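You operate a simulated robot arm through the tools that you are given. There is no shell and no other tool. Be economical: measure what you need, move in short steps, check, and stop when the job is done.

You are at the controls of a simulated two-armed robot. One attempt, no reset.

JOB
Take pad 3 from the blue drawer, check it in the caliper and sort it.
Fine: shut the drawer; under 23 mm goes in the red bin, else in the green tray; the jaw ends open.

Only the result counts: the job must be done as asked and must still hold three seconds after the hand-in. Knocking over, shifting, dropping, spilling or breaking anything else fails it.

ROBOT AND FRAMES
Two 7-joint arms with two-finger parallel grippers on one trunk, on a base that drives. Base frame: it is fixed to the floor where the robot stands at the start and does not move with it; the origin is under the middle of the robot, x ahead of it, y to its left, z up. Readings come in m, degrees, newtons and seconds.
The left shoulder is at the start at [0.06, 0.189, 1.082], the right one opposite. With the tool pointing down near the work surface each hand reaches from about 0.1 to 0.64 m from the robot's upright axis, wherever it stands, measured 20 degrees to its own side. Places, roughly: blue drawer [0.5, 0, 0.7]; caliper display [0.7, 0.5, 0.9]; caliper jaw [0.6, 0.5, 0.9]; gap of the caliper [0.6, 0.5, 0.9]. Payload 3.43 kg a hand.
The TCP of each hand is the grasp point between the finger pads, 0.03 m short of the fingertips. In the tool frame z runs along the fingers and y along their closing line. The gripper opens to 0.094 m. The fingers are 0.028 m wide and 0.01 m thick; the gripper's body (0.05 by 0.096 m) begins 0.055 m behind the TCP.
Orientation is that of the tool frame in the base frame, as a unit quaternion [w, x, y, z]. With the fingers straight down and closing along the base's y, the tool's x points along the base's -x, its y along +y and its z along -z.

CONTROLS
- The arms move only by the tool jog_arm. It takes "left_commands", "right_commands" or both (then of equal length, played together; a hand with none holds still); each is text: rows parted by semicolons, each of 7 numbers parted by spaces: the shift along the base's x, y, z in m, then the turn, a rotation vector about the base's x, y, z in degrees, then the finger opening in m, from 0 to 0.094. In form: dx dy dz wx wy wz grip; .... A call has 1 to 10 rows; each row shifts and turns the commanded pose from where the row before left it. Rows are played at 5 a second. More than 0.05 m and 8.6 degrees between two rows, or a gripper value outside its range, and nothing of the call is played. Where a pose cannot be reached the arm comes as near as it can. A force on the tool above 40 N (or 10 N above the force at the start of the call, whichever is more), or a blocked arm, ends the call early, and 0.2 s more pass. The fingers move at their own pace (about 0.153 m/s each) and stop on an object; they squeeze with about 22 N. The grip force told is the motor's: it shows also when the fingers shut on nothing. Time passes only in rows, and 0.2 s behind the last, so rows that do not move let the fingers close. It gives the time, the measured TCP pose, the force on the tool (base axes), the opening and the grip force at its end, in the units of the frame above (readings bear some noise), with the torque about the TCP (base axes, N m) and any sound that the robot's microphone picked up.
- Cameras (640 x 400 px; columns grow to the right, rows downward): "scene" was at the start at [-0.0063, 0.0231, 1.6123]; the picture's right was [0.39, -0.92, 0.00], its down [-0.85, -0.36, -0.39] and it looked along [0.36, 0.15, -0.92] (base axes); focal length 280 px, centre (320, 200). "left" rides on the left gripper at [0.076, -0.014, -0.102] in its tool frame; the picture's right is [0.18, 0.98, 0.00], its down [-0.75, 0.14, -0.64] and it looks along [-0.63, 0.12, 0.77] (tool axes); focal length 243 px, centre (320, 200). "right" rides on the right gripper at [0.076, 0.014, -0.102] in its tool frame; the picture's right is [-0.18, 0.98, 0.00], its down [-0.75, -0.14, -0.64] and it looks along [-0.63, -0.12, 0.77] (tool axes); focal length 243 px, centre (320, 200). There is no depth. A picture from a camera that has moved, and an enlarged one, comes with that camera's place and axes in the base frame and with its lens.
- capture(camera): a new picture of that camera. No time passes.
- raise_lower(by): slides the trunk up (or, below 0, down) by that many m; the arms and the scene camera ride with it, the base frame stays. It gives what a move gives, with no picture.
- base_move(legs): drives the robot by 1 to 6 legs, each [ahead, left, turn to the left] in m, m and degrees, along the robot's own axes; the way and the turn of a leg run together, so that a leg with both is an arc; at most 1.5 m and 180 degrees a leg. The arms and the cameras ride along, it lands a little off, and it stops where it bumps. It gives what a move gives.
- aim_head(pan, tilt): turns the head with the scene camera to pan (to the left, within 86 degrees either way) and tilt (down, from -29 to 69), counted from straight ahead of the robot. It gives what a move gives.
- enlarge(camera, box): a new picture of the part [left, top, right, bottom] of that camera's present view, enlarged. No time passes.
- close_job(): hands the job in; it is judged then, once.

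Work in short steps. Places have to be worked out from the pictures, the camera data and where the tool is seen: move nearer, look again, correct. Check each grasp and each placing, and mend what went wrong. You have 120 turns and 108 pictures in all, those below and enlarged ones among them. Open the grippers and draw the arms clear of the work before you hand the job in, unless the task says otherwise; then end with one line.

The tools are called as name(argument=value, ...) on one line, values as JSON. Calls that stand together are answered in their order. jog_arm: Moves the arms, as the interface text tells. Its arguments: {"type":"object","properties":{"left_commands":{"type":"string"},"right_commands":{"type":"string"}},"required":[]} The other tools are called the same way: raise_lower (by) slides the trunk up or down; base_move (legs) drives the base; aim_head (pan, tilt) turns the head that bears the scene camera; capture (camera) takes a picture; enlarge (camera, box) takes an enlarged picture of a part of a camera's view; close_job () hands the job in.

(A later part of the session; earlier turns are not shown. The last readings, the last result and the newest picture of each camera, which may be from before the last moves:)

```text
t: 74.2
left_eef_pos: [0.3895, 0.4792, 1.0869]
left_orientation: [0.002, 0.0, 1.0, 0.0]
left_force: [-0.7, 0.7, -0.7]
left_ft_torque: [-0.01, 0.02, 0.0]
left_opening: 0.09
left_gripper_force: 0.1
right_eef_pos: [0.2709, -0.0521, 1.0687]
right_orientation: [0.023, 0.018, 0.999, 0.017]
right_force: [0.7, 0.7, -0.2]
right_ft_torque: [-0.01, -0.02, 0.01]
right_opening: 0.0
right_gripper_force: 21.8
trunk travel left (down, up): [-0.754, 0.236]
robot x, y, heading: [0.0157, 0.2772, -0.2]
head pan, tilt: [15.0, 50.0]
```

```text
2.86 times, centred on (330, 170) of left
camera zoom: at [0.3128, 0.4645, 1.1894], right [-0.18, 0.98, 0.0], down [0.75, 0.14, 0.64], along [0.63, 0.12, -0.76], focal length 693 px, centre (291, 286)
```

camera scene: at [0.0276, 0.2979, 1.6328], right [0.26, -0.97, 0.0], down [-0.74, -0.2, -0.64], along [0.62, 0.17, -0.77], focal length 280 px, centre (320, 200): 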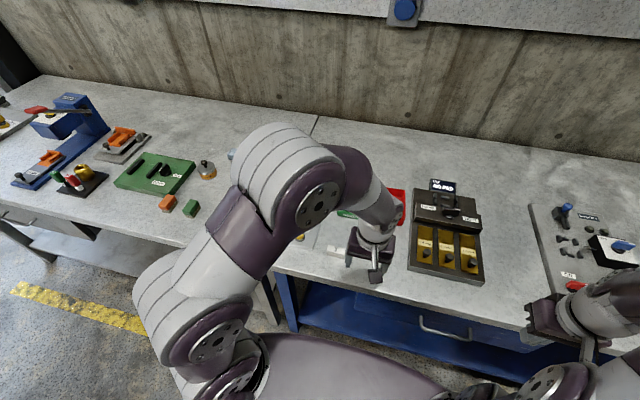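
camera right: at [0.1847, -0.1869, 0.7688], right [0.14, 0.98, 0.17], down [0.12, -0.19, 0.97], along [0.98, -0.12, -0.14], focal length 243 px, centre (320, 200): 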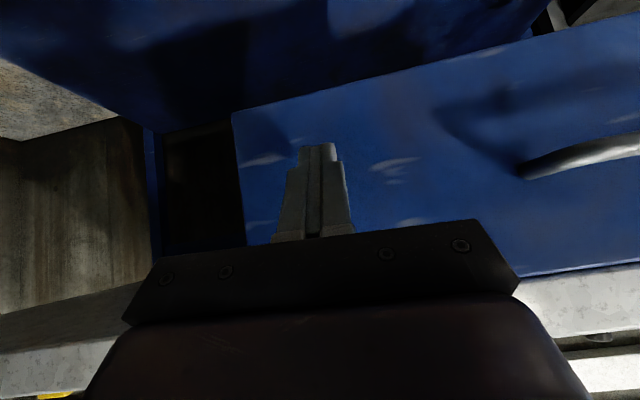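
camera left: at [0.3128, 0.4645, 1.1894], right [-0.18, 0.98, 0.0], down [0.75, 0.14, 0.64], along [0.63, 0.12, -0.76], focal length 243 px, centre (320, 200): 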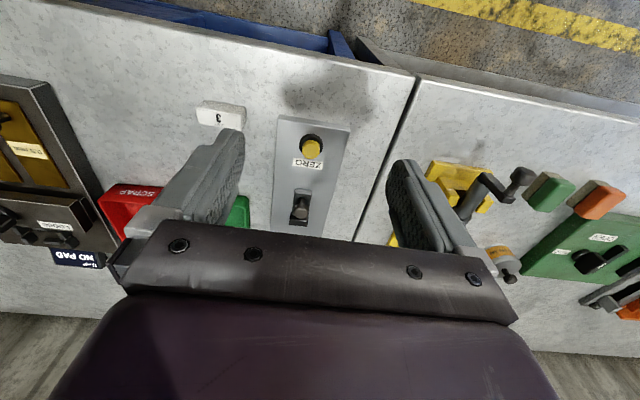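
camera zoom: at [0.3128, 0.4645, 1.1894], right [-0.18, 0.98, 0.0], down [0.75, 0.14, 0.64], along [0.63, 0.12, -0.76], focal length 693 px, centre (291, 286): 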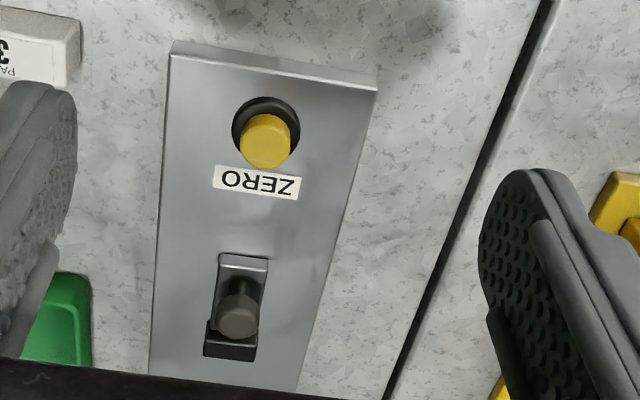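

Knob top triangulates to (0.567, 0.484, 0.915), ZERO button (0.474, 0.484, 0.89). I move above the knob.

jog_arm(left_commands="0.04 0.001 -0.02 0 0 0 0.06;0.04 0.001 -0.02 0 0 0 0.05;0.04 0.001 -0.02 0 0 0 0.05;0.04 0.001 -0.02 0 0 0 0.05;0.0175 0.0006 -0.01 0 0 0 0.05")

capture(camera="left")

capture(camera="scene")

```text
t: 75.5
left_eef_pos: [0.5629, 0.4822, 0.9937]
left_orientation: [0.001, 0.0, 1.0, -0.001]
left_force: [-0.2, 0.1, 0.3]
left_ft_torque: [0.01, -0.02, -0.04]
left_opening: 0.0499
left_gripper_force: 0.1
right_eef_pos: [0.2713, -0.0511, 1.0686]
right_orientation: [0.023, 0.017, 0.999, 0.017]
right_force: [-0.2, -0.6, -0.3]
right_ft_torque: [0.01, 0.01, 0.0]
right_opening: 0.0
right_gripper_force: 22.2
trunk travel left (down, up): [-0.754, 0.236]
robot x, y, heading: [0.0149, 0.279, 0.0]
head pan, tilt: [15.0, 50.0]
```

```text
49 pictures are left
camera left: at [0.488, 0.4677, 1.0966], right [-0.18, 0.98, 0.0], down [0.75, 0.14, 0.64], along [0.63, 0.12, -0.76], focal length 243 px, centre (320, 200)
```

left: 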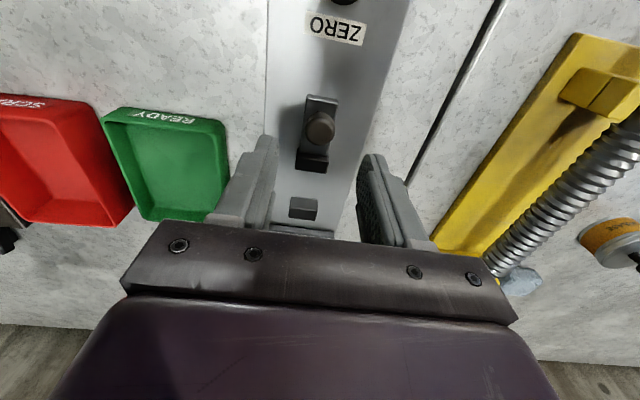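

```text
48 pictures are left
camera scene: at [0.0288, 0.2988, 1.6328], right [0.26, -0.97, 0.0], down [-0.74, -0.2, -0.64], along [0.62, 0.17, -0.77], focal length 280 px, centre (320, 200)
```

scene: 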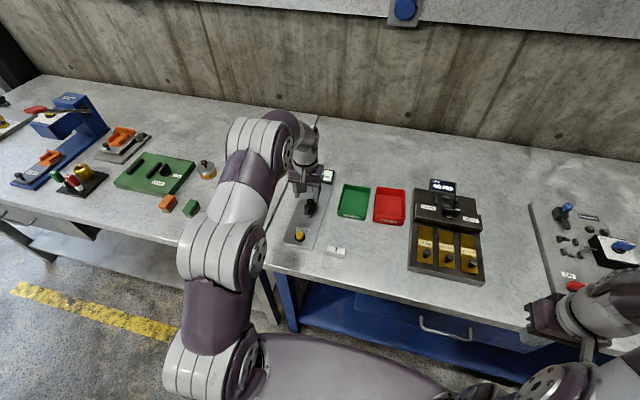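

Alignment is right on. I descend so the fingertips straddle the knob (TCP z≈0.925) and close.

jog_arm(left_commands="0.002 0 -0.03 0 0 0 0.05;0 0 -0.025 0 0 0 0.05;0 0 -0.013 0 0 0 0.05;0 0 0 0 0 0 0.0;0 0 0 0 0 0 0.0;0 0 0 0 0 0 0")

capture(camera="left")

enlarge(camera="scene", box=[270, 150, 370, 250])

```text
t: 76.8
left_eef_pos: [0.5666, 0.4823, 0.9273]
left_orientation: [0.002, 0.0, 1.0, 0.001]
left_force: [-0.3, -8.2, -2.5]
left_ft_torque: [-0.15, -0.42, -0.02]
left_opening: 0.0229
left_gripper_force: 44.8
right_eef_pos: [0.2713, -0.0517, 1.0679]
right_orientation: [0.023, 0.017, 0.999, 0.017]
right_force: [0.7, 0.6, 0.0]
right_ft_torque: [0.02, -0.01, 0.0]
right_opening: 0.0
right_gripper_force: 22.5
trunk travel left (down, up): [-0.754, 0.236]
robot x, y, heading: [0.0146, 0.2792, -0.2]
head pan, tilt: [15.0, 50.0]
```

```text
47 pictures are left
camera left: at [0.4906, 0.4681, 1.0298], right [-0.18, 0.98, 0.0], down [0.75, 0.14, 0.64], along [0.63, 0.12, -0.76], focal length 243 px, centre (320, 200)
```

left: 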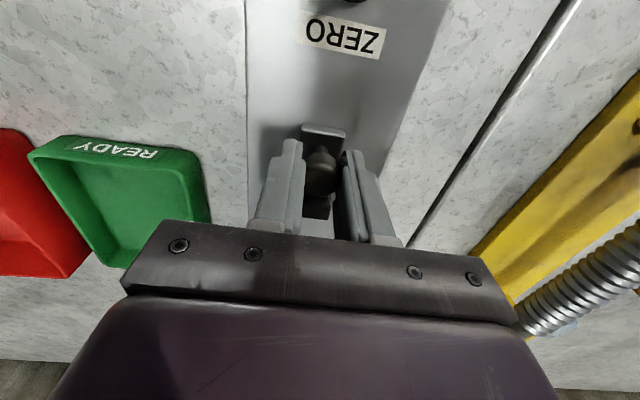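

```text
4.00 times, centred on (320, 200) of scene
camera zoom: at [0.0291, 0.297, 1.6327], right [0.26, -0.97, 0.0], down [-0.74, -0.2, -0.64], along [0.62, 0.17, -0.77], focal length 1122 px, centre (320, 200)
```

zoom: 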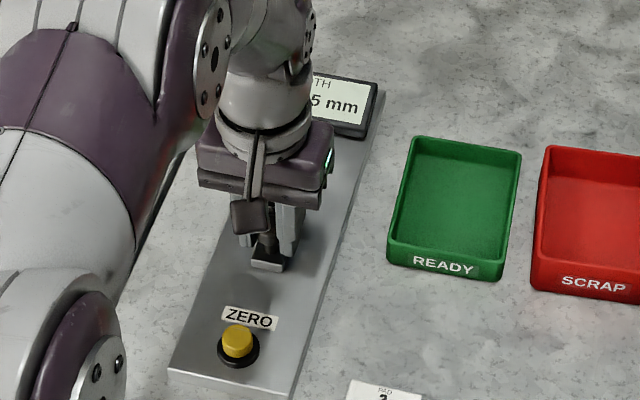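

The knob is gripped and the display changed (…5 mm). I slide the jaw closed along +x.

jog_arm(left_commands="0.01 0 0 0 0 0 0;0.01 0 0 0 0 0 0;0.01 0 0 0 0 0 0;0.008 0 0 0 0 0 0;0.004 0 0 0 0 0 0;0.003 0 0 0 0 0 0;0.003 0 0 0 0 0 0;0.003 0 0 0 0 0 0")

enlarge(camera="scene", box=[270, 150, 370, 250])

```text
t: 78.7
left_eef_pos: [0.6153, 0.485, 0.9265]
left_orientation: [-0.002, 0.0, 1.0, 0.001]
left_force: [-17.4, -13.9, -11.4]
left_ft_torque: [-0.23, 0.22, -0.05]
left_opening: 0.0229
left_gripper_force: 44.6
right_eef_pos: [0.2689, -0.0537, 1.0675]
right_orientation: [0.024, 0.017, 0.999, 0.017]
right_force: [0.4, 0.0, 0.5]
right_ft_torque: [0.0, -0.04, -0.02]
right_opening: 0.0001
right_gripper_force: 21.8
trunk travel left (down, up): [-0.754, 0.236]
robot x, y, heading: [0.0133, 0.2767, -0.0]
head pan, tilt: [15.0, 50.0]
```

```text
4.00 times, centred on (320, 200) of scene
camera zoom: at [0.0266, 0.2965, 1.6327], right [0.26, -0.97, 0.0], down [-0.74, -0.2, -0.64], along [0.62, 0.17, -0.77], focal length 1122 px, centre (320, 200)
```

zoom: 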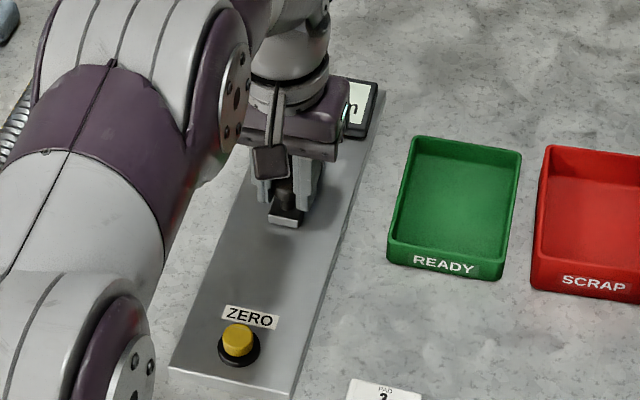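

The jaw reached its stop (−17 N). I release the knob, rise straight up and swing right to expose the display.

jog_arm(left_commands="-0.001 0 0 0 0 0 0.05;0 0 0 0 0 0 0.05;0 0 0.03 0 0 0 0.05;0 0 0.04 0 0 0 0.05;-0.03 0 0.03 0 0 0 0.05;-0.04 0 0 0 0 0 0.05;-0.04 0 0 0 0 0 0.05")

enlarge(camera="scene", box=[270, 150, 370, 250])

```text
t: 80.2
left_eef_pos: [0.493, 0.4834, 1.0227]
left_orientation: [0.003, 0.0, 1.0, 0.0]
left_force: [-0.9, 0.2, -0.9]
left_ft_torque: [-0.02, 0.03, 0.02]
left_opening: 0.0502
left_gripper_force: 0.0
left hand out of reach, approached as far as the arm can: row 4
right_eef_pos: [0.2693, -0.0506, 1.0698]
right_orientation: [0.023, 0.017, 0.999, 0.017]
right_force: [-0.3, 0.0, 0.0]
right_ft_torque: [-0.04, 0.01, -0.04]
right_opening: 0.0002
right_gripper_force: 22.1
trunk travel left (down, up): [-0.754, 0.236]
robot x, y, heading: [0.0135, 0.2813, 0.1]
head pan, tilt: [15.0, 50.0]
```

```text
4.00 times, centred on (320, 200) of scene
camera zoom: at [0.0269, 0.2986, 1.6328], right [0.26, -0.97, 0.0], down [-0.74, -0.2, -0.64], along [0.62, 0.17, -0.77], focal length 1122 px, centre (320, 200)
```

zoom: 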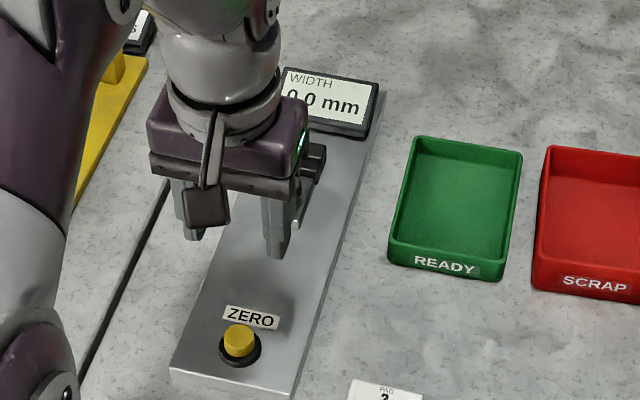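

It reads "?.0 mm" partly hidden; I move further back to see the full display.

jog_arm(left_commands="-0.04 0 0.02 0 0 0 0.05;-0.04 0 0.01 0 0 0 0.05")

enlarge(camera="scene", box=[290, 150, 370, 210])

```text
t: 80.8
left_eef_pos: [0.411, 0.4837, 1.0534]
left_orientation: [0.002, -0.001, 1.0, 0.0]
left_force: [-1.2, -0.6, 0.7]
left_ft_torque: [-0.05, -0.05, 0.02]
left_opening: 0.0501
left_gripper_force: 0.0
right_eef_pos: [0.269, -0.0518, 1.0682]
right_orientation: [0.024, 0.017, 0.999, 0.017]
right_force: [0.3, -0.2, 0.3]
right_ft_torque: [0.01, -0.01, 0.05]
right_opening: 0.0001
right_gripper_force: 22.0
trunk travel left (down, up): [-0.754, 0.236]
robot x, y, heading: [0.0129, 0.2796, -0.1]
head pan, tilt: [15.0, 50.0]
```

```text
6.67 times, centred on (330, 180) of scene
camera zoom: at [0.0264, 0.2987, 1.6328], right [0.26, -0.97, 0.0], down [-0.74, -0.2, -0.64], along [0.62, 0.17, -0.77], focal length 1870 px, centre (253, 333)
```

zoom: 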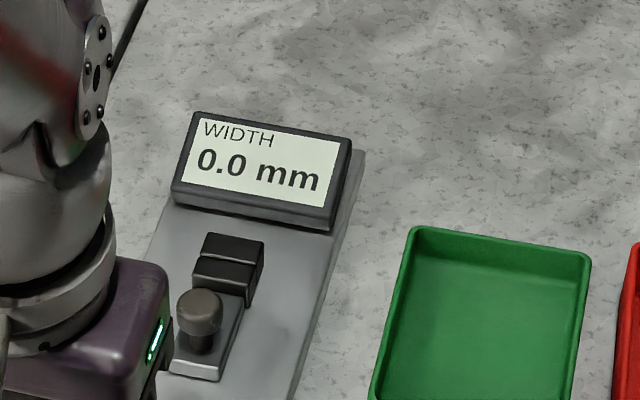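

Closed jaws read 0.0 mm, so the zero is good. Now I raise the trunk a little for reach, and return to the knob to reopen the jaw.

raise_lower(by=0.06)

jog_arm(left_commands="0.04 0 -0.02 0 0 0 0.05;0.04 0 -0.025 0 0 0 0.05;0.04 0 -0.025 0 0 0 0.05;0.04 0 -0.02 0 0 0 0.05;0.04 0 -0.02 0 0 0 0.05;0.003 0 -0.02 0 0 0 0.05;0 0 -0.03 0 0 0 0.05;0 0 -0.026 0 0 0 0.05")

capture(camera="left")

```text
t: 81.8
left_eef_pos: [0.4136, 0.4839, 1.113]
left_orientation: [0.002, 0.0, 1.0, 0.0]
left_force: [-0.2, -0.7, 0.7]
left_ft_torque: [0.0, 0.01, 0.0]
left_opening: 0.05
left_gripper_force: 0.1
right_eef_pos: [0.2705, -0.0519, 1.1282]
right_orientation: [0.022, 0.018, 0.999, 0.016]
right_force: [0.2, 0.5, -0.2]
right_ft_torque: [0.01, -0.01, -0.01]
right_opening: 0.0001
right_gripper_force: 22.0
trunk travel left (down, up): [-0.814, 0.176]
robot x, y, heading: [0.0151, 0.2786, -0.3]
head pan, tilt: [15.0, 50.0]
```

```text
t: 83.7
left_eef_pos: [0.6181, 0.4859, 0.9261]
left_orientation: [0.002, 0.0, 1.0, -0.001]
left_force: [-0.3, 0.9, 0.1]
left_ft_torque: [-0.03, 0.01, 0.01]
left_opening: 0.0499
left_gripper_force: 0.0
right_eef_pos: [0.2726, -0.0514, 1.1279]
right_orientation: [0.023, 0.016, 0.999, 0.016]
right_force: [-0.5, -0.4, -0.6]
right_ft_torque: [-0.03, 0.06, 0.0]
right_opening: 0.0001
right_gripper_force: 22.1
trunk travel left (down, up): [-0.814, 0.176]
robot x, y, heading: [0.0133, 0.2789, -0.0]
head pan, tilt: [15.0, 50.0]
```

```text
42 pictures are left
camera left: at [0.5417, 0.4694, 1.0278], right [-0.18, 0.98, 0.0], down [0.75, 0.14, 0.64], along [0.63, 0.12, -0.76], focal length 243 px, centre (320, 200)
```

left: 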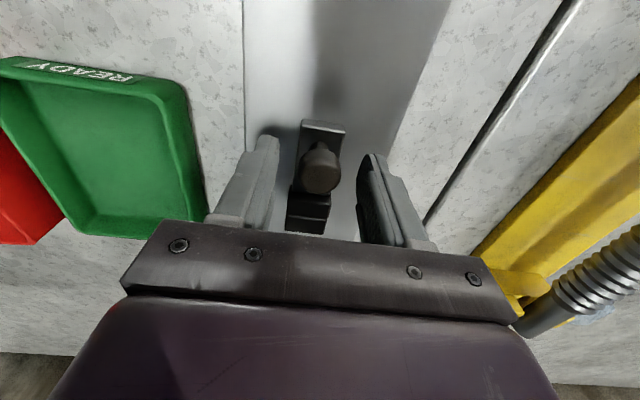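

The knob is between the fingers. I grip it and pull the jaw open by ~48 mm.

jog_arm(left_commands="0 0 0 0 0 0 0;0 0 0 0 0 0 0;-0.008 0 0 0 0 0 0;-0.01 0 0 0 0 0 0;-0.01 0 0 0 0 0 0;-0.01 0 0 0 0 0 0;-0.01 0 0 0 0 0 0;0 0 0 0 0 0 0.05;0 0 0 0 0 0 0.05")

jog_arm(left_commands="0 0 0.03 0 0 0 0.05;0 0 0.04 0 0 0 0.05;-0.03 -0.02 0.03 0 0 0 0.06;-0.03 -0.03 0 0 0 0 0.07;-0.03 -0.03 0 0 0 0 0.07;-0.02 -0.03 0 0 0 0 0.07")

enlarge(camera="scene", box=[260, 150, 380, 260])

capture(camera="left")

```text
t: 85.7
left_eef_pos: [0.5687, 0.4846, 0.9272]
left_orientation: [0.002, 0.001, 1.0, 0.002]
left_force: [-0.5, 0.5, 0.3]
left_ft_torque: [-0.01, -0.04, -0.01]
left_opening: 0.0499
left_gripper_force: 0.0
right_eef_pos: [0.272, -0.0513, 1.1283]
right_orientation: [0.024, 0.017, 0.999, 0.017]
right_force: [0.4, -0.8, 0.5]
right_ft_torque: [0.01, 0.02, 0.0]
right_opening: 0.0001
right_gripper_force: 22.0
trunk travel left (down, up): [-0.814, 0.176]
robot x, y, heading: [0.0091, 0.2807, -0.2]
head pan, tilt: [15.0, 50.0]
```

```text
t: 87.0
left_eef_pos: [0.4578, 0.3731, 1.0264]
left_orientation: [0.003, 0.0, 1.0, 0.0]
left_force: [-0.8, 0.2, 0.1]
left_ft_torque: [0.01, -0.05, -0.01]
left_opening: 0.0701
left_gripper_force: 0.1
right_eef_pos: [0.2704, -0.0522, 1.1291]
right_orientation: [0.023, 0.017, 0.999, 0.017]
right_force: [0.0, 0.1, 0.2]
right_ft_torque: [0.03, -0.01, -0.04]
right_opening: 0.0
right_gripper_force: 22.5
trunk travel left (down, up): [-0.814, 0.176]
robot x, y, heading: [0.0149, 0.2789, 0.2]
head pan, tilt: [15.0, 50.0]
```

```text
3.64 times, centred on (320, 205) of scene
camera zoom: at [0.0276, 0.2974, 1.6928], right [0.26, -0.97, 0.0], down [-0.74, -0.2, -0.64], along [0.62, 0.17, -0.77], focal length 1020 px, centre (320, 182)
```

zoom: 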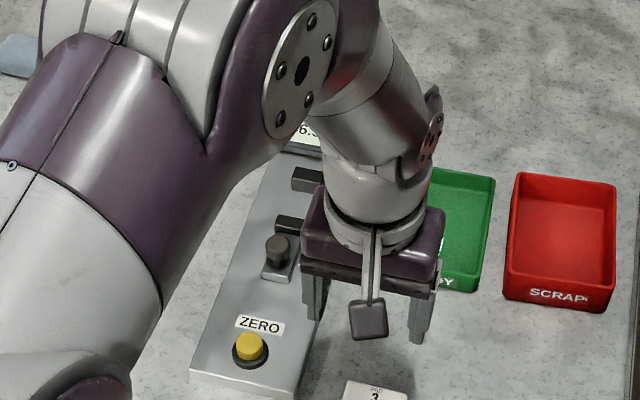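

```text
40 pictures are left
camera left: at [0.3826, 0.3588, 1.1287], right [-0.18, 0.98, 0.0], down [0.75, 0.14, 0.65], along [0.63, 0.12, -0.76], focal length 243 px, centre (320, 200)
```

left: 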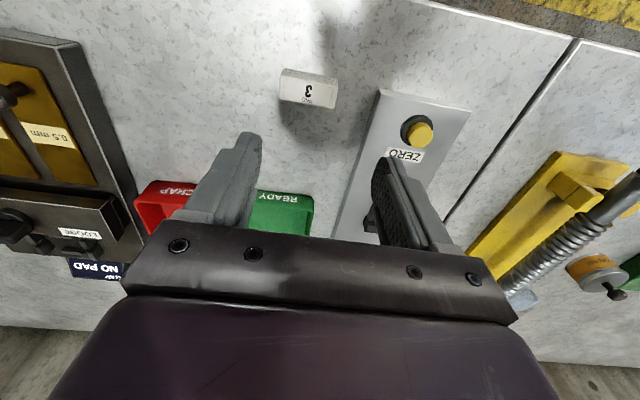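

The jaw is open again (~46 mm). I go back to the pad at about (0.451, 0.3615) and descend to regrip.

jog_arm(left_commands="-0.007 -0.0115 -0.03 0 0 0 0.07;0 0 -0.04 0 0 0 0.07;0 0 -0.03 0 0 0 0.07;0 0 -0.018 0 0 0 0.07;0 0 -0.008 0 0 0 0.07;0 0 0 0 0 0 0.07")

capture(camera="left")

```text
t: 88.5
left_eef_pos: [0.4529, 0.3613, 0.8992]
left_orientation: [0.002, 0.0, 1.0, 0.0]
left_force: [0.3, 0.0, -0.9]
left_ft_torque: [0.03, 0.01, -0.03]
left_opening: 0.0699
left_gripper_force: 0.1
right_eef_pos: [0.2713, -0.0504, 1.1286]
right_orientation: [0.023, 0.017, 0.999, 0.016]
right_force: [0.1, 0.1, -0.2]
right_ft_torque: [-0.02, -0.02, 0.01]
right_opening: 0.0
right_gripper_force: 22.4
trunk travel left (down, up): [-0.814, 0.176]
robot x, y, heading: [0.0134, 0.278, -0.0]
head pan, tilt: [15.0, 50.0]
```

```text
39 pictures are left
camera left: at [0.3763, 0.3472, 1.0019], right [-0.18, 0.98, 0.0], down [0.75, 0.14, 0.64], along [0.63, 0.12, -0.76], focal length 243 px, centre (320, 200)
```

left: 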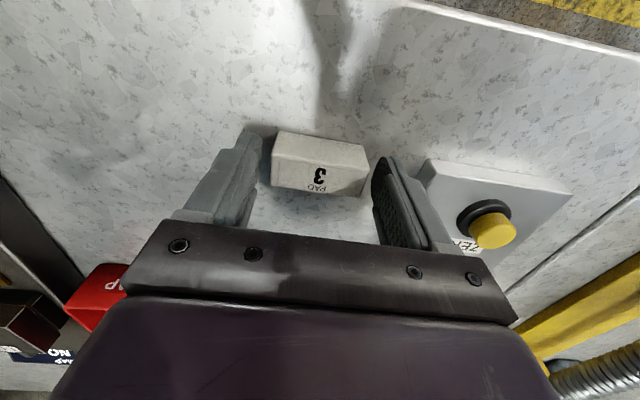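

Pad lies between the fingers. I close on it, and get an enlarged view of the caliper jaws for the gap position.

jog_arm(left_commands="0 0 0 0 0 0 0.045;0 0 0 0 0 0 0.04;0 0 0 0 0 0 0.04")

enlarge(camera="scene", box=[295, 180, 345, 230])

```text
t: 89.2
left_eef_pos: [0.4523, 0.3625, 0.8999]
left_orientation: [0.002, -0.001, 1.0, 0.0]
left_force: [1.2, 0.6, -0.2]
left_ft_torque: [0.0, 0.0, 0.02]
left_opening: 0.0541
left_gripper_force: 21.6
right_eef_pos: [0.2708, -0.0506, 1.1286]
right_orientation: [0.022, 0.017, 0.999, 0.016]
right_force: [-0.2, -0.9, 1.1]
right_ft_torque: [-0.01, -0.03, 0.03]
right_opening: 0.0
right_gripper_force: 22.5
trunk travel left (down, up): [-0.814, 0.176]
robot x, y, heading: [0.0117, 0.2815, 0.2]
head pan, tilt: [15.0, 50.0]
```

```text
8.00 times, centred on (320, 205) of scene
camera zoom: at [0.0289, 0.2987, 1.6928], right [0.26, -0.97, 0.0], down [-0.74, -0.2, -0.64], along [0.62, 0.17, -0.77], focal length 2244 px, centre (320, 160)
```

zoom: 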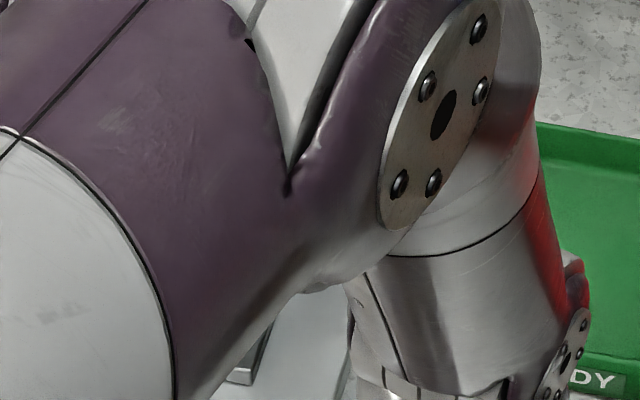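

Pad gripped (54.1 mm). I lift it and move behind the caliper line to view the gap with the hand camera.

jog_arm(left_commands="0 0 0.03 0 0 0 0.03;0 0 0.04 0 0 0 0.03;0.01 0.03 0.03 0 0 0 0.03;0.02 0.03 0 0 0 0 0.03;0.02 0.03 0 0 0 0 0.03;0.02 0.03 0 0 0 0 0.03")

capture(camera="left")

enlarge(camera="scene", box=[270, 160, 370, 260])

```text
t: 90.7
left_eef_pos: [0.5229, 0.4845, 0.9975]
left_orientation: [0.001, 0.001, 1.0, 0.001]
left_force: [-0.7, -0.4, -1.3]
left_ft_torque: [0.01, 0.01, 0.01]
left_opening: 0.0543
left_gripper_force: 21.7
right_eef_pos: [0.2717, -0.0514, 1.1289]
right_orientation: [0.023, 0.017, 0.999, 0.016]
right_force: [-0.5, -0.2, 0.2]
right_ft_torque: [0.0, 0.03, 0.01]
right_opening: 0.0
right_gripper_force: 22.1
trunk travel left (down, up): [-0.814, 0.176]
robot x, y, heading: [0.0123, 0.2808, 0.0]
head pan, tilt: [15.0, 50.0]
```

```text
37 pictures are left
camera left: at [0.4466, 0.4691, 1.1016], right [-0.18, 0.98, 0.0], down [0.75, 0.14, 0.64], along [0.63, 0.12, -0.77], focal length 243 px, centre (320, 200)
```

left: 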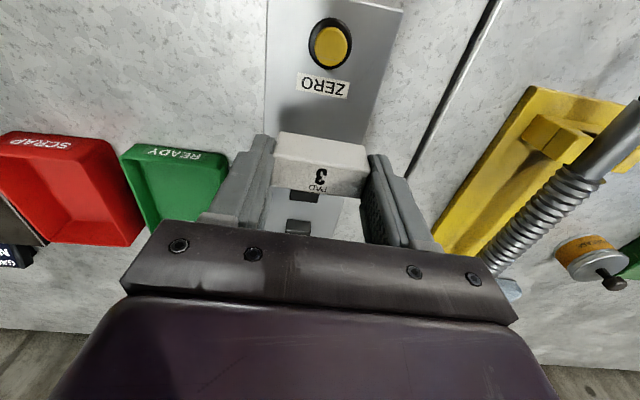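

```text
4.00 times, centred on (320, 210) of scene
camera zoom: at [0.0297, 0.3005, 1.6927], right [0.26, -0.97, 0.0], down [-0.74, -0.2, -0.64], along [0.62, 0.17, -0.77], focal length 1122 px, centre (320, 160)
```

zoom: 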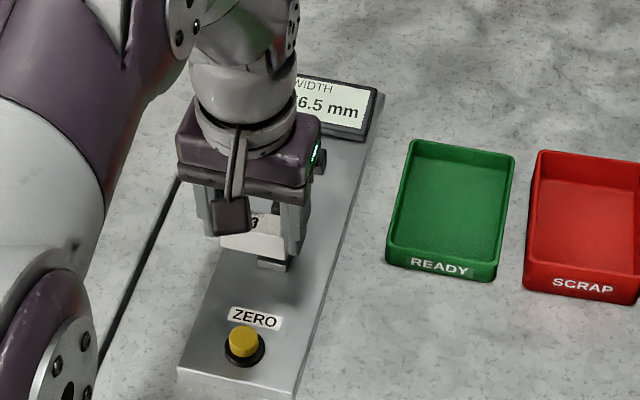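

Display shows 46.5 mm. I zoom the hand camera on the visible jaws beyond the pad.

enlarge(camera="left", box=[250, 120, 400, 245])

```text
3.20 times, centred on (325, 182) of left
camera zoom: at [0.4466, 0.4691, 1.1016], right [-0.18, 0.98, 0.0], down [0.75, 0.14, 0.64], along [0.63, 0.12, -0.77], focal length 776 px, centre (304, 256)
```

zoom: 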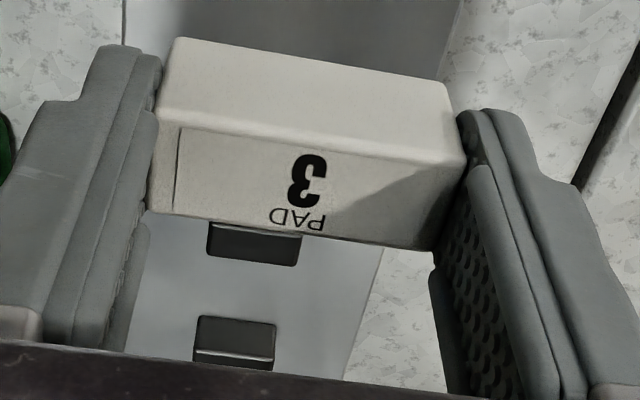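

From the 46.5 mm gap I get: jaw faces at x≈0.626 and 0.673, jaw tops z≈0.891, plate z≈0.871, y≈0.484; pad centre is +2 mm from the TCP. I move above the gap (TCP x≈0.647) at z≈0.98.

jog_arm(left_commands="0.035 0 0 0 0 0 0.03;0.035 0 0 0 0 0 0.03;0.03 0 -0.005 0 0 0 0.03;0.0255 -0.0005 -0.01 0 0 0 0.03;0 0 0 0 0 0 0.03")

capture(camera="left")

```text
t: 91.8
left_eef_pos: [0.6309, 0.482, 0.9812]
left_orientation: [0.002, 0.0, 1.0, 0.0]
left_force: [-0.2, -0.1, -0.1]
left_ft_torque: [0.0, 0.01, 0.01]
left_opening: 0.0542
left_gripper_force: 22.1
left hand out of reach, approached as far as the arm can: row 4
right_eef_pos: [0.2713, -0.0513, 1.1301]
right_orientation: [0.023, 0.016, 0.999, 0.017]
right_force: [-0.9, 0.5, 0.2]
right_ft_torque: [-0.02, -0.03, 0.03]
right_opening: 0.0003
right_gripper_force: 22.1
trunk travel left (down, up): [-0.814, 0.176]
robot x, y, heading: [0.0141, 0.2777, 0.3]
head pan, tilt: [15.0, 50.0]
```

```text
34 pictures are left
camera left: at [0.5533, 0.4661, 1.0843], right [-0.18, 0.98, 0.0], down [0.75, 0.14, 0.64], along [0.63, 0.12, -0.76], focal length 243 px, centre (320, 200)
```

left: 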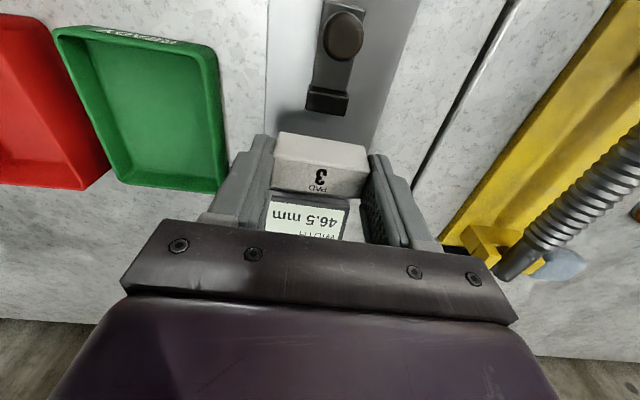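

Reach ends at x≈0.631. I drive the base 0.035 m closer.

base_move(legs=[[0.035, 0, 0]])

```text
t: 92.7
left_eef_pos: [0.661, 0.4805, 0.9843]
left_orientation: [0.004, 0.001, 1.0, 0.0]
left_force: [-0.8, -0.6, -0.8]
left_ft_torque: [-0.01, -0.06, -0.01]
left_opening: 0.0541
left_gripper_force: 22.4
right_eef_pos: [0.3009, -0.0511, 1.1295]
right_orientation: [0.025, 0.018, 0.999, 0.017]
right_force: [0.4, 0.6, -0.4]
right_ft_torque: [0.0, -0.08, 0.02]
right_opening: 0.0
right_gripper_force: 22.0
trunk travel left (down, up): [-0.814, 0.176]
robot x, y, heading: [0.0451, 0.2794, -0.1]
head pan, tilt: [15.0, 50.0]
```

Moved fine, no bump. I set TCP to x≈0.6525, y≈0.4835 and lower to z≈0.937, just above the jaw tops, then check.

jog_arm(left_commands="-0.0085 0.003 -0.017 0 0 0 0.03;0 0 -0.015 0 0 0 0.03;0 0 -0.015 0 0 0 0.03;0 0 0 0 0 0 0.03")

capture(camera="left")

enlarge(camera="scene", box=[270, 160, 370, 260])

```text
t: 93.7
left_eef_pos: [0.6551, 0.4836, 0.9373]
left_orientation: [0.002, 0.0, 1.0, 0.0]
left_force: [-2.0, -0.1, 0.2]
left_ft_torque: [0.01, 0.09, 0.0]
left_opening: 0.0544
left_gripper_force: 22.1
right_eef_pos: [0.3041, -0.0519, 1.1282]
right_orientation: [0.023, 0.018, 0.999, 0.016]
right_force: [-0.6, -0.6, 0.3]
right_ft_torque: [-0.02, 0.02, -0.01]
right_opening: 0.0002
right_gripper_force: 22.4
trunk travel left (down, up): [-0.814, 0.176]
robot x, y, heading: [0.0464, 0.2803, 0.0]
head pan, tilt: [15.0, 50.0]
```

```text
33 pictures are left
camera left: at [0.5791, 0.4699, 1.0387], right [-0.18, 0.98, 0.0], down [0.75, 0.14, 0.65], along [0.64, 0.12, -0.76], focal length 243 px, centre (320, 200)
```

left: 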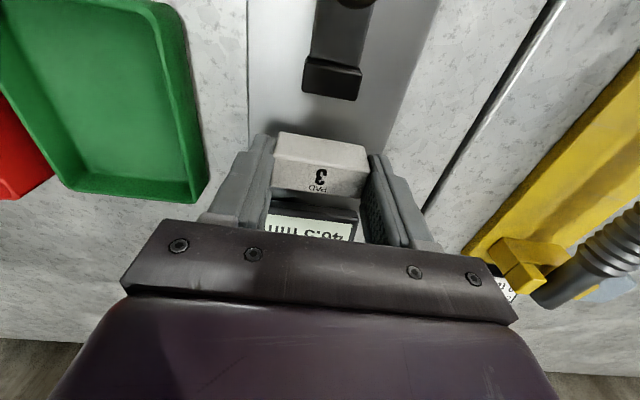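

```text
4.00 times, centred on (320, 210) of scene
camera zoom: at [0.0616, 0.2988, 1.6928], right [0.26, -0.97, 0.0], down [-0.74, -0.2, -0.64], along [0.62, 0.17, -0.77], focal length 1122 px, centre (320, 160)
```

zoom: 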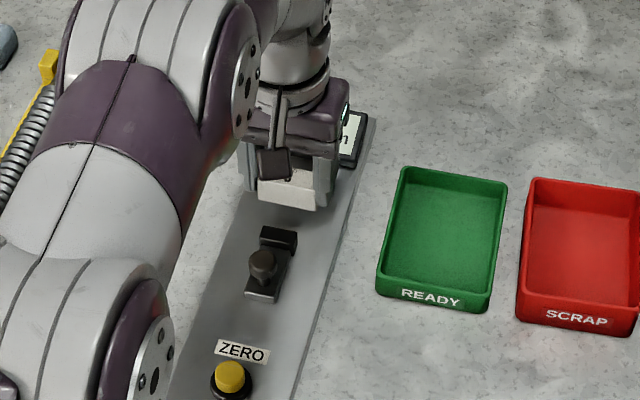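

A −2 N push at pad-bottom level suggests the pad's far side touches the fixed jaw. I shift back 9 mm to mid-gap and continue down gently.

jog_arm(left_commands="-0.009 0 0.002 0 0 0 0.03;0 0 0 0 0 0 0.03")

jog_arm(left_commands="0 0 -0.008 0 0 0 0.03;0 0 -0.007 0 0 0 0.03;0 0 -0.004 0 0 0 0.03;0 0 0 0 0 0 0.03")

```text
t: 94.3
left_eef_pos: [0.6481, 0.484, 0.9369]
left_orientation: [0.002, 0.001, 1.0, 0.0]
left_force: [-0.5, -0.1, -1.1]
left_ft_torque: [0.0, 0.01, -0.02]
left_opening: 0.0539
left_gripper_force: 22.0
right_eef_pos: [0.3053, -0.0519, 1.1289]
right_orientation: [0.023, 0.019, 0.999, 0.015]
right_force: [0.2, 0.3, -0.3]
right_ft_torque: [-0.01, 0.0, 0.01]
right_opening: 0.0
right_gripper_force: 22.2
trunk travel left (down, up): [-0.814, 0.176]
robot x, y, heading: [0.047, 0.2824, -0.5]
head pan, tilt: [15.0, 50.0]
```

```text
t: 95.3
left_eef_pos: [0.6472, 0.4836, 0.9184]
left_orientation: [0.002, 0.001, 1.0, 0.0]
left_force: [0.0, -0.1, -0.7]
left_ft_torque: [-0.01, 0.0, 0.0]
left_opening: 0.0541
left_gripper_force: 22.4
right_eef_pos: [0.306, -0.0528, 1.1288]
right_orientation: [0.023, 0.017, 0.999, 0.016]
right_force: [-0.4, 0.6, 0.2]
right_ft_torque: [-0.01, -0.01, -0.01]
right_opening: 0.0001
right_gripper_force: 22.1
trunk travel left (down, up): [-0.814, 0.176]
robot x, y, heading: [0.0498, 0.2797, -0.2]
head pan, tilt: [15.0, 50.0]
```

No contact at 0.918. I continue down in 2–3 mm steps until the plate is felt.

jog_arm(left_commands="0 0 -0.003 0 0 0 0.03;0 0 -0.002 0 0 0 0.03;0 0 -0.002 0 0 0 0.03;0 0 0 0 0 0 0.03")

```text
t: 96.3
left_eef_pos: [0.6477, 0.4832, 0.9125]
left_orientation: [0.004, 0.001, 1.0, 0.001]
left_force: [3.3, 0.6, 18.3]
left_ft_torque: [-0.05, -0.18, 0.02]
left_opening: 0.0543
left_gripper_force: 21.7
right_eef_pos: [0.3025, -0.0527, 1.1293]
right_orientation: [0.024, 0.018, 0.999, 0.017]
right_force: [0.6, -0.3, 0.0]
right_ft_torque: [0.0, 0.01, 0.0]
right_opening: 0.0
right_gripper_force: 22.3
trunk travel left (down, up): [-0.814, 0.176]
robot x, y, heading: [0.048, 0.2771, -0.1]
head pan, tilt: [15.0, 50.0]
```

The pad rests on the plate. I release, rise, and pull back to look.

jog_arm(left_commands="0 0 0.001 0 0 0 0.054;0 0 0 0 0 0 0.07;0 0 0 0 0 0 0.07;0 0 0.03 0 0 0 0.07;0 0 0.03 0 0 0 0.07;-0.03 0 0.02 0 0 0 0.07;-0.04 0 0 0 0 0 0.06;-0.03 0 0 0 0 0 0.05")

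capture(camera="left")

enlarge(camera="scene", box=[270, 160, 370, 260])

```text
t: 98.1
left_eef_pos: [0.5453, 0.4831, 0.9929]
left_orientation: [0.001, 0.002, 1.0, 0.0]
left_force: [0.2, -0.4, -0.5]
left_ft_torque: [-0.01, -0.02, 0.02]
left_opening: 0.0502
left_gripper_force: 0.0
right_eef_pos: [0.3053, -0.0516, 1.1276]
right_orientation: [0.024, 0.017, 0.999, 0.017]
right_force: [-0.3, 0.2, 0.2]
right_ft_torque: [0.02, -0.02, 0.01]
right_opening: 0.0
right_gripper_force: 22.1
trunk travel left (down, up): [-0.814, 0.176]
robot x, y, heading: [0.0471, 0.2775, -0.4]
head pan, tilt: [15.0, 50.0]
```

```text
31 pictures are left
camera left: at [0.47, 0.4689, 1.095], right [-0.18, 0.98, 0.0], down [0.75, 0.14, 0.65], along [0.63, 0.12, -0.76], focal length 243 px, centre (320, 200)
```

left: 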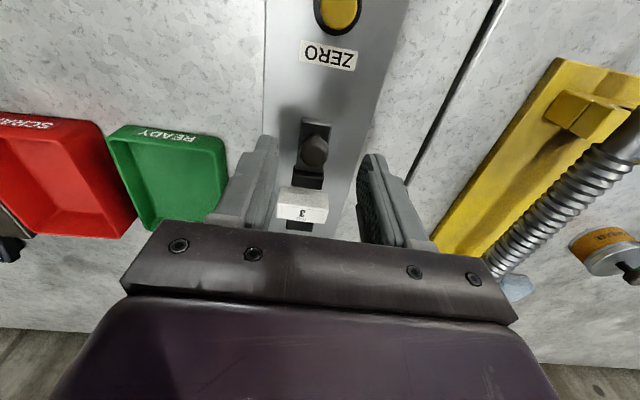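

```text
4.00 times, centred on (320, 210) of scene
camera zoom: at [0.0625, 0.2987, 1.6928], right [0.26, -0.97, 0.0], down [-0.74, -0.2, -0.64], along [0.62, 0.17, -0.77], focal length 1122 px, centre (320, 160)
```

zoom: 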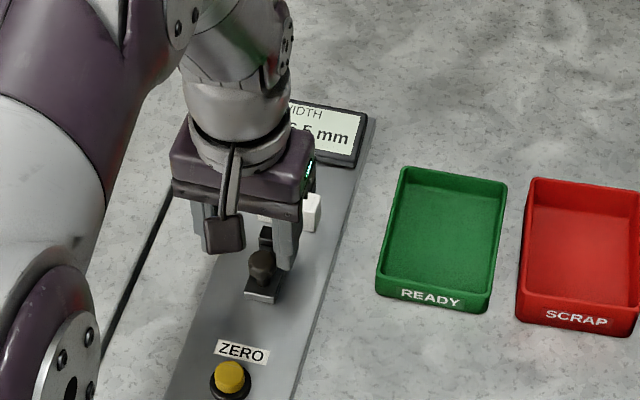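

The pad sits between the jaws. I go to the knob (x≈0.568) and grip it.

jog_arm(left_commands="0.023 0.001 -0.02 0 0 0 0.05;0 0 -0.03 0 0 0 0.05;0 0 -0.016 0 0 0 0.05;0 0 0 0 0 0 0;0 0 0 0 0 0 0;0 0 0 0 0 0 0")

jog_arm(left_commands="0.008 0 0 0 0 0 0;0.008 0 0 0 0 0 0;0.003 0 0 0 0 0 0;0.002 0 0 0 0 0 0;0.002 0 0 0 0 0 0;0.002 0 0 0 0 0 0")

enlarge(camera="scene", box=[270, 160, 370, 260])

```text
t: 99.5
left_eef_pos: [0.5701, 0.483, 0.9259]
left_orientation: [0.003, 0.001, 1.0, 0.001]
left_force: [-0.2, -11.2, -0.1]
left_ft_torque: [-0.21, -0.29, 0.01]
left_opening: 0.023
left_gripper_force: 45.0
right_eef_pos: [0.3048, -0.0528, 1.1276]
right_orientation: [0.023, 0.018, 0.999, 0.017]
right_force: [-0.3, -0.3, 0.2]
right_ft_torque: [0.04, 0.03, -0.01]
right_opening: 0.0002
right_gripper_force: 22.1
trunk travel left (down, up): [-0.814, 0.176]
robot x, y, heading: [0.0486, 0.2803, -0.1]
head pan, tilt: [15.0, 50.0]
```

```text
t: 100.9
left_eef_pos: [0.594, 0.4815, 0.9259]
left_orientation: [0.001, 0.001, 1.0, 0.001]
left_force: [-2.0, -11.0, -4.5]
left_ft_torque: [-0.18, -0.44, 0.02]
left_opening: 0.023
left_gripper_force: 45.3
right_eef_pos: [0.3052, -0.0537, 1.1279]
right_orientation: [0.023, 0.018, 0.999, 0.017]
right_force: [0.1, -0.1, -0.2]
right_ft_torque: [0.0, 0.03, -0.01]
right_opening: 0.0001
right_gripper_force: 21.9
trunk travel left (down, up): [-0.814, 0.176]
robot x, y, heading: [0.0484, 0.2767, -0.1]
head pan, tilt: [15.0, 50.0]
```

```text
4.00 times, centred on (320, 210) of scene
camera zoom: at [0.0634, 0.2965, 1.6927], right [0.26, -0.97, 0.0], down [-0.74, -0.2, -0.64], along [0.62, 0.17, -0.77], focal length 1122 px, centre (320, 160)
```

zoom: 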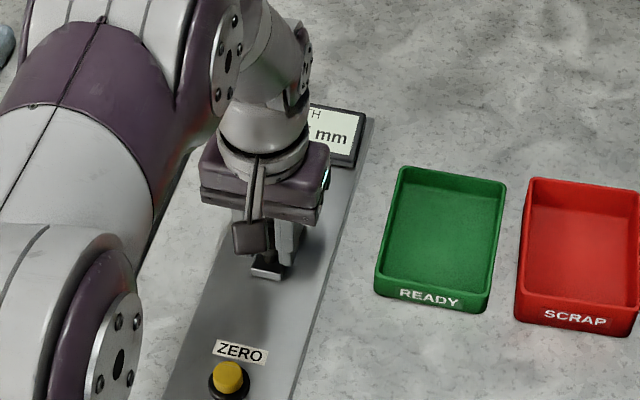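

Not yet clamped (−2 N in x). I continue in 1.5 mm steps.

jog_arm(left_commands="0.0015 0 0 0 0 0 0;0.0015 0 0 0 0 0 0;0.0015 0 0 0 0 0 0;0 0 0 0 0 0 0")

```text
t: 101.9
left_eef_pos: [0.5948, 0.4835, 0.9255]
left_orientation: [-0.001, 0.001, 1.0, 0.0]
left_force: [-25.0, -11.0, -10.2]
left_ft_torque: [-0.17, 0.76, 0.02]
left_opening: 0.0231
left_gripper_force: 44.6
right_eef_pos: [0.3013, -0.0536, 1.1289]
right_orientation: [0.024, 0.018, 0.999, 0.016]
right_force: [0.1, -0.1, 0.0]
right_ft_torque: [0.01, -0.02, 0.02]
right_opening: 0.0002
right_gripper_force: 22.3
trunk travel left (down, up): [-0.814, 0.176]
robot x, y, heading: [0.0489, 0.2808, -0.0]
head pan, tilt: [15.0, 50.0]
```

Clamped with −25 N. I release the knob and retreat to read the display.

jog_arm(left_commands="0 0 0 0 0 0 0.05;0 0 0 0 0 0 0.05;0 0 0.03 0 0 0 0.05;0 0 0.04 0 0 0 0.05;-0.04 0 0.02 0 0 0 0.05;-0.04 0 0 0 0 0 0.05;-0.04 0 0 0 0 0 0.05;-0.03 0 0 0 0 0 0.05")

enlarge(camera="scene", box=[290, 155, 370, 225])

```text
t: 103.7
left_eef_pos: [0.4467, 0.4852, 1.0159]
left_orientation: [0.003, 0.001, 1.0, 0.001]
left_force: [0.2, 0.6, 0.6]
left_ft_torque: [-0.01, 0.0, 0.0]
left_opening: 0.05
left_gripper_force: 0.0
right_eef_pos: [0.3029, -0.0522, 1.1293]
right_orientation: [0.024, 0.018, 0.999, 0.017]
right_force: [0.0, 0.4, -0.4]
right_ft_torque: [-0.03, 0.0, 0.01]
right_opening: 0.0005
right_gripper_force: 22.3
trunk travel left (down, up): [-0.814, 0.176]
robot x, y, heading: [0.0476, 0.2759, -0.3]
head pan, tilt: [15.0, 50.0]
```

```text
5.71 times, centred on (330, 190) of scene
camera zoom: at [0.0616, 0.2986, 1.6928], right [0.26, -0.97, 0.0], down [-0.74, -0.2, -0.64], along [0.62, 0.17, -0.77], focal length 1603 px, centre (263, 257)
```

zoom: 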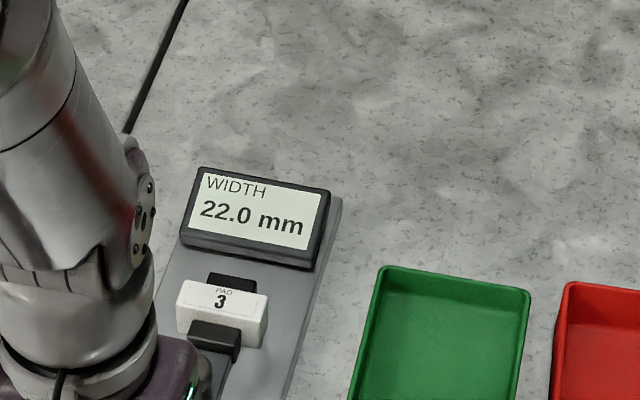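

The display reads 22.0 mm with pad 3 clamped: under 23 mm → red bin. Now I reopen the jaw: back to the knob (x≈0.593), grip, pull.

jog_arm(left_commands="0.04 0 0 0 0 0 0.05;0.04 0 0 0 0 0 0.05;0.04 -0.001 -0.01 0 0 0 0.05;0.026 0 -0.02 0 0 0 0.05;0 0 -0.03 0 0 0 0.05;0 0 -0.03 0 0 0 0.05;0 0 0 0 0 0 0;0 0 0 0 0 0 0;0 0 0 0 0 0 0")

jog_arm(left_commands="-0.006 0 0 0 0 0 0;-0.008 0 0 0 0 0 0;-0.008 0 0 0 0 0 0;-0.004 0 0 0 0 0 0;0 0 0 0 0 0 0.05;0 0 0 0 0 0 0.05;0 0 0.03 0 0 0 0.05;0 0 0.04 0 0 0 0.07")

capture(camera="left")

enlarge(camera="scene", box=[270, 160, 370, 260])

```text
t: 105.7
left_eef_pos: [0.5948, 0.4832, 0.9253]
left_orientation: [0.002, 0.001, 1.0, 0.0]
left_force: [-1.1, 7.0, -0.7]
left_ft_torque: [0.09, -0.11, 0.0]
left_opening: 0.0227
left_gripper_force: 44.9
right_eef_pos: [0.3048, -0.0512, 1.13]
right_orientation: [0.023, 0.018, 0.999, 0.016]
right_force: [0.0, -0.2, 0.0]
right_ft_torque: [0.01, 0.01, 0.0]
right_opening: 0.0
right_gripper_force: 22.1
trunk travel left (down, up): [-0.814, 0.176]
robot x, y, heading: [0.0498, 0.2771, -0.1]
head pan, tilt: [15.0, 50.0]
```

```text
t: 107.5
left_eef_pos: [0.5682, 0.4829, 0.9966]
left_orientation: [0.002, 0.001, 1.0, 0.001]
left_force: [-0.3, -0.6, 0.4]
left_ft_torque: [-0.02, -0.02, -0.03]
left_opening: 0.0698
left_gripper_force: 0.1
right_eef_pos: [0.3049, -0.0528, 1.1277]
right_orientation: [0.024, 0.017, 0.999, 0.017]
right_force: [-0.9, -0.3, -0.7]
right_ft_torque: [0.02, -0.05, -0.01]
right_opening: 0.0
right_gripper_force: 21.8
trunk travel left (down, up): [-0.814, 0.176]
robot x, y, heading: [0.0486, 0.2767, 0.1]
head pan, tilt: [15.0, 50.0]
```

```text
27 pictures are left
camera left: at [0.4924, 0.4678, 1.0984], right [-0.18, 0.98, 0.0], down [0.75, 0.14, 0.64], along [0.63, 0.12, -0.76], focal length 243 px, centre (320, 200)
```

left: 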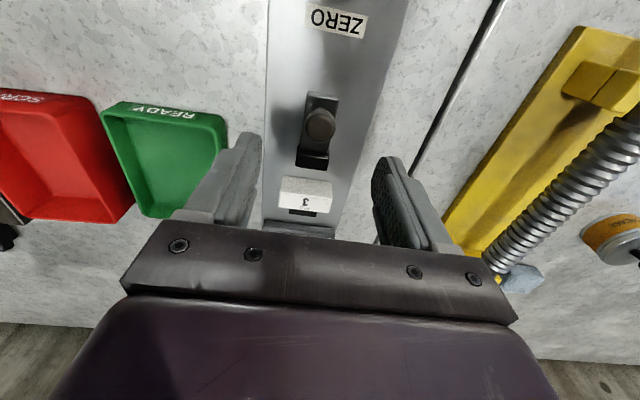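

```text
4.00 times, centred on (320, 210) of scene
camera zoom: at [0.0621, 0.2983, 1.6927], right [0.26, -0.97, 0.0], down [-0.74, -0.2, -0.64], along [0.62, 0.17, -0.77], focal length 1122 px, centre (320, 160)
```

zoom: 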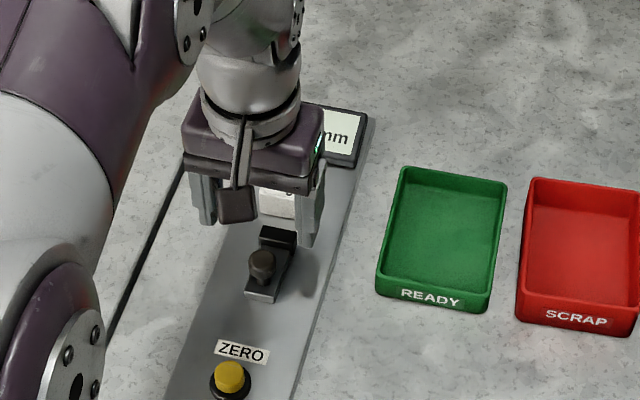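

Jaw is open again; the pad remains against the fixed jaw at about (0.660, 0.482). I move above it and descend to z≈0.915 with fingers open.

jog_arm(left_commands="0.035 -0.001 -0.005 0 0 0 0.07;0.035 0 -0.01 0 0 0 0.07;0.02 0 -0.01 0 0 0 0.07;0 0 -0.025 0 0 0 0.07;0 0 -0.02 0 0 0 0.07;0 0 -0.012 0 0 0 0.07;0 0 0 0 0 0 0.07")

capture(camera="left")

```text
t: 109.1
left_eef_pos: [0.661, 0.4833, 0.9138]
left_orientation: [0.002, 0.001, 1.0, 0.001]
left_force: [0.1, -1.0, -0.1]
left_ft_torque: [0.02, 0.0, -0.03]
left_opening: 0.0699
left_gripper_force: 0.1
right_eef_pos: [0.3046, -0.0522, 1.1285]
right_orientation: [0.023, 0.017, 0.999, 0.017]
right_force: [-0.2, 0.3, 0.2]
right_ft_torque: [-0.03, -0.02, -0.01]
right_opening: 0.0002
right_gripper_force: 21.9
trunk travel left (down, up): [-0.814, 0.176]
robot x, y, heading: [0.0464, 0.2806, -0.1]
head pan, tilt: [15.0, 50.0]
```

```text
25 pictures are left
camera left: at [0.5847, 0.4679, 1.0172], right [-0.18, 0.98, 0.0], down [0.75, 0.14, 0.65], along [0.63, 0.12, -0.76], focal length 243 px, centre (320, 200)
```

left: 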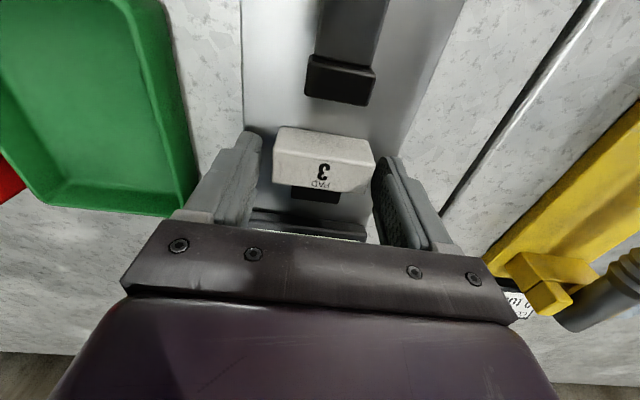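

Aligned. I close on the pad, lift it and draw back.

jog_arm(left_commands="0 0 0 0 0 0 0.045;0 0 0 0 0 0 0.04;0 0 0 0 0 0 0.03;0 0 0.02 0 0 0 0.03;0 0 0.025 0 0 0 0.03;-0.02 0 0.035 0 0 0 0.03;-0.03 0 0.03 0 0 0 0.03")

capture(camera="left")

```text
t: 110.7
left_eef_pos: [0.6068, 0.4828, 1.0229]
left_orientation: [0.004, 0.001, 1.0, 0.001]
left_force: [0.8, 0.3, -1.0]
left_ft_torque: [0.0, -0.03, 0.01]
left_opening: 0.0542
left_gripper_force: 21.7
right_eef_pos: [0.3038, -0.0514, 1.1289]
right_orientation: [0.024, 0.018, 0.999, 0.017]
right_force: [0.5, 0.2, -0.5]
right_ft_torque: [0.0, -0.01, -0.02]
right_opening: 0.0001
right_gripper_force: 21.7
trunk travel left (down, up): [-0.814, 0.176]
robot x, y, heading: [0.0467, 0.2821, -0.0]
head pan, tilt: [15.0, 50.0]
```

```text
24 pictures are left
camera left: at [0.5311, 0.468, 1.1266], right [-0.18, 0.98, 0.0], down [0.75, 0.14, 0.65], along [0.63, 0.12, -0.76], focal length 243 px, centre (320, 200)
```

left: 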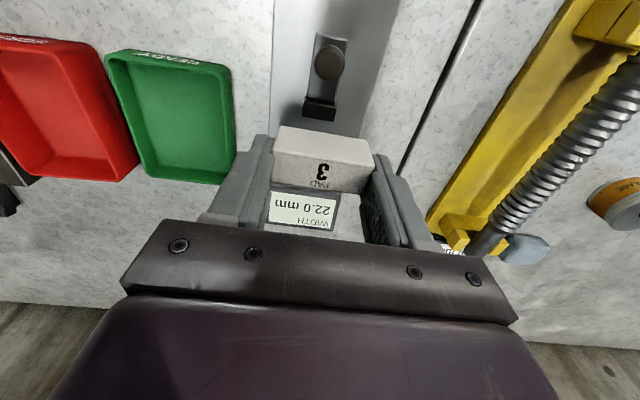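

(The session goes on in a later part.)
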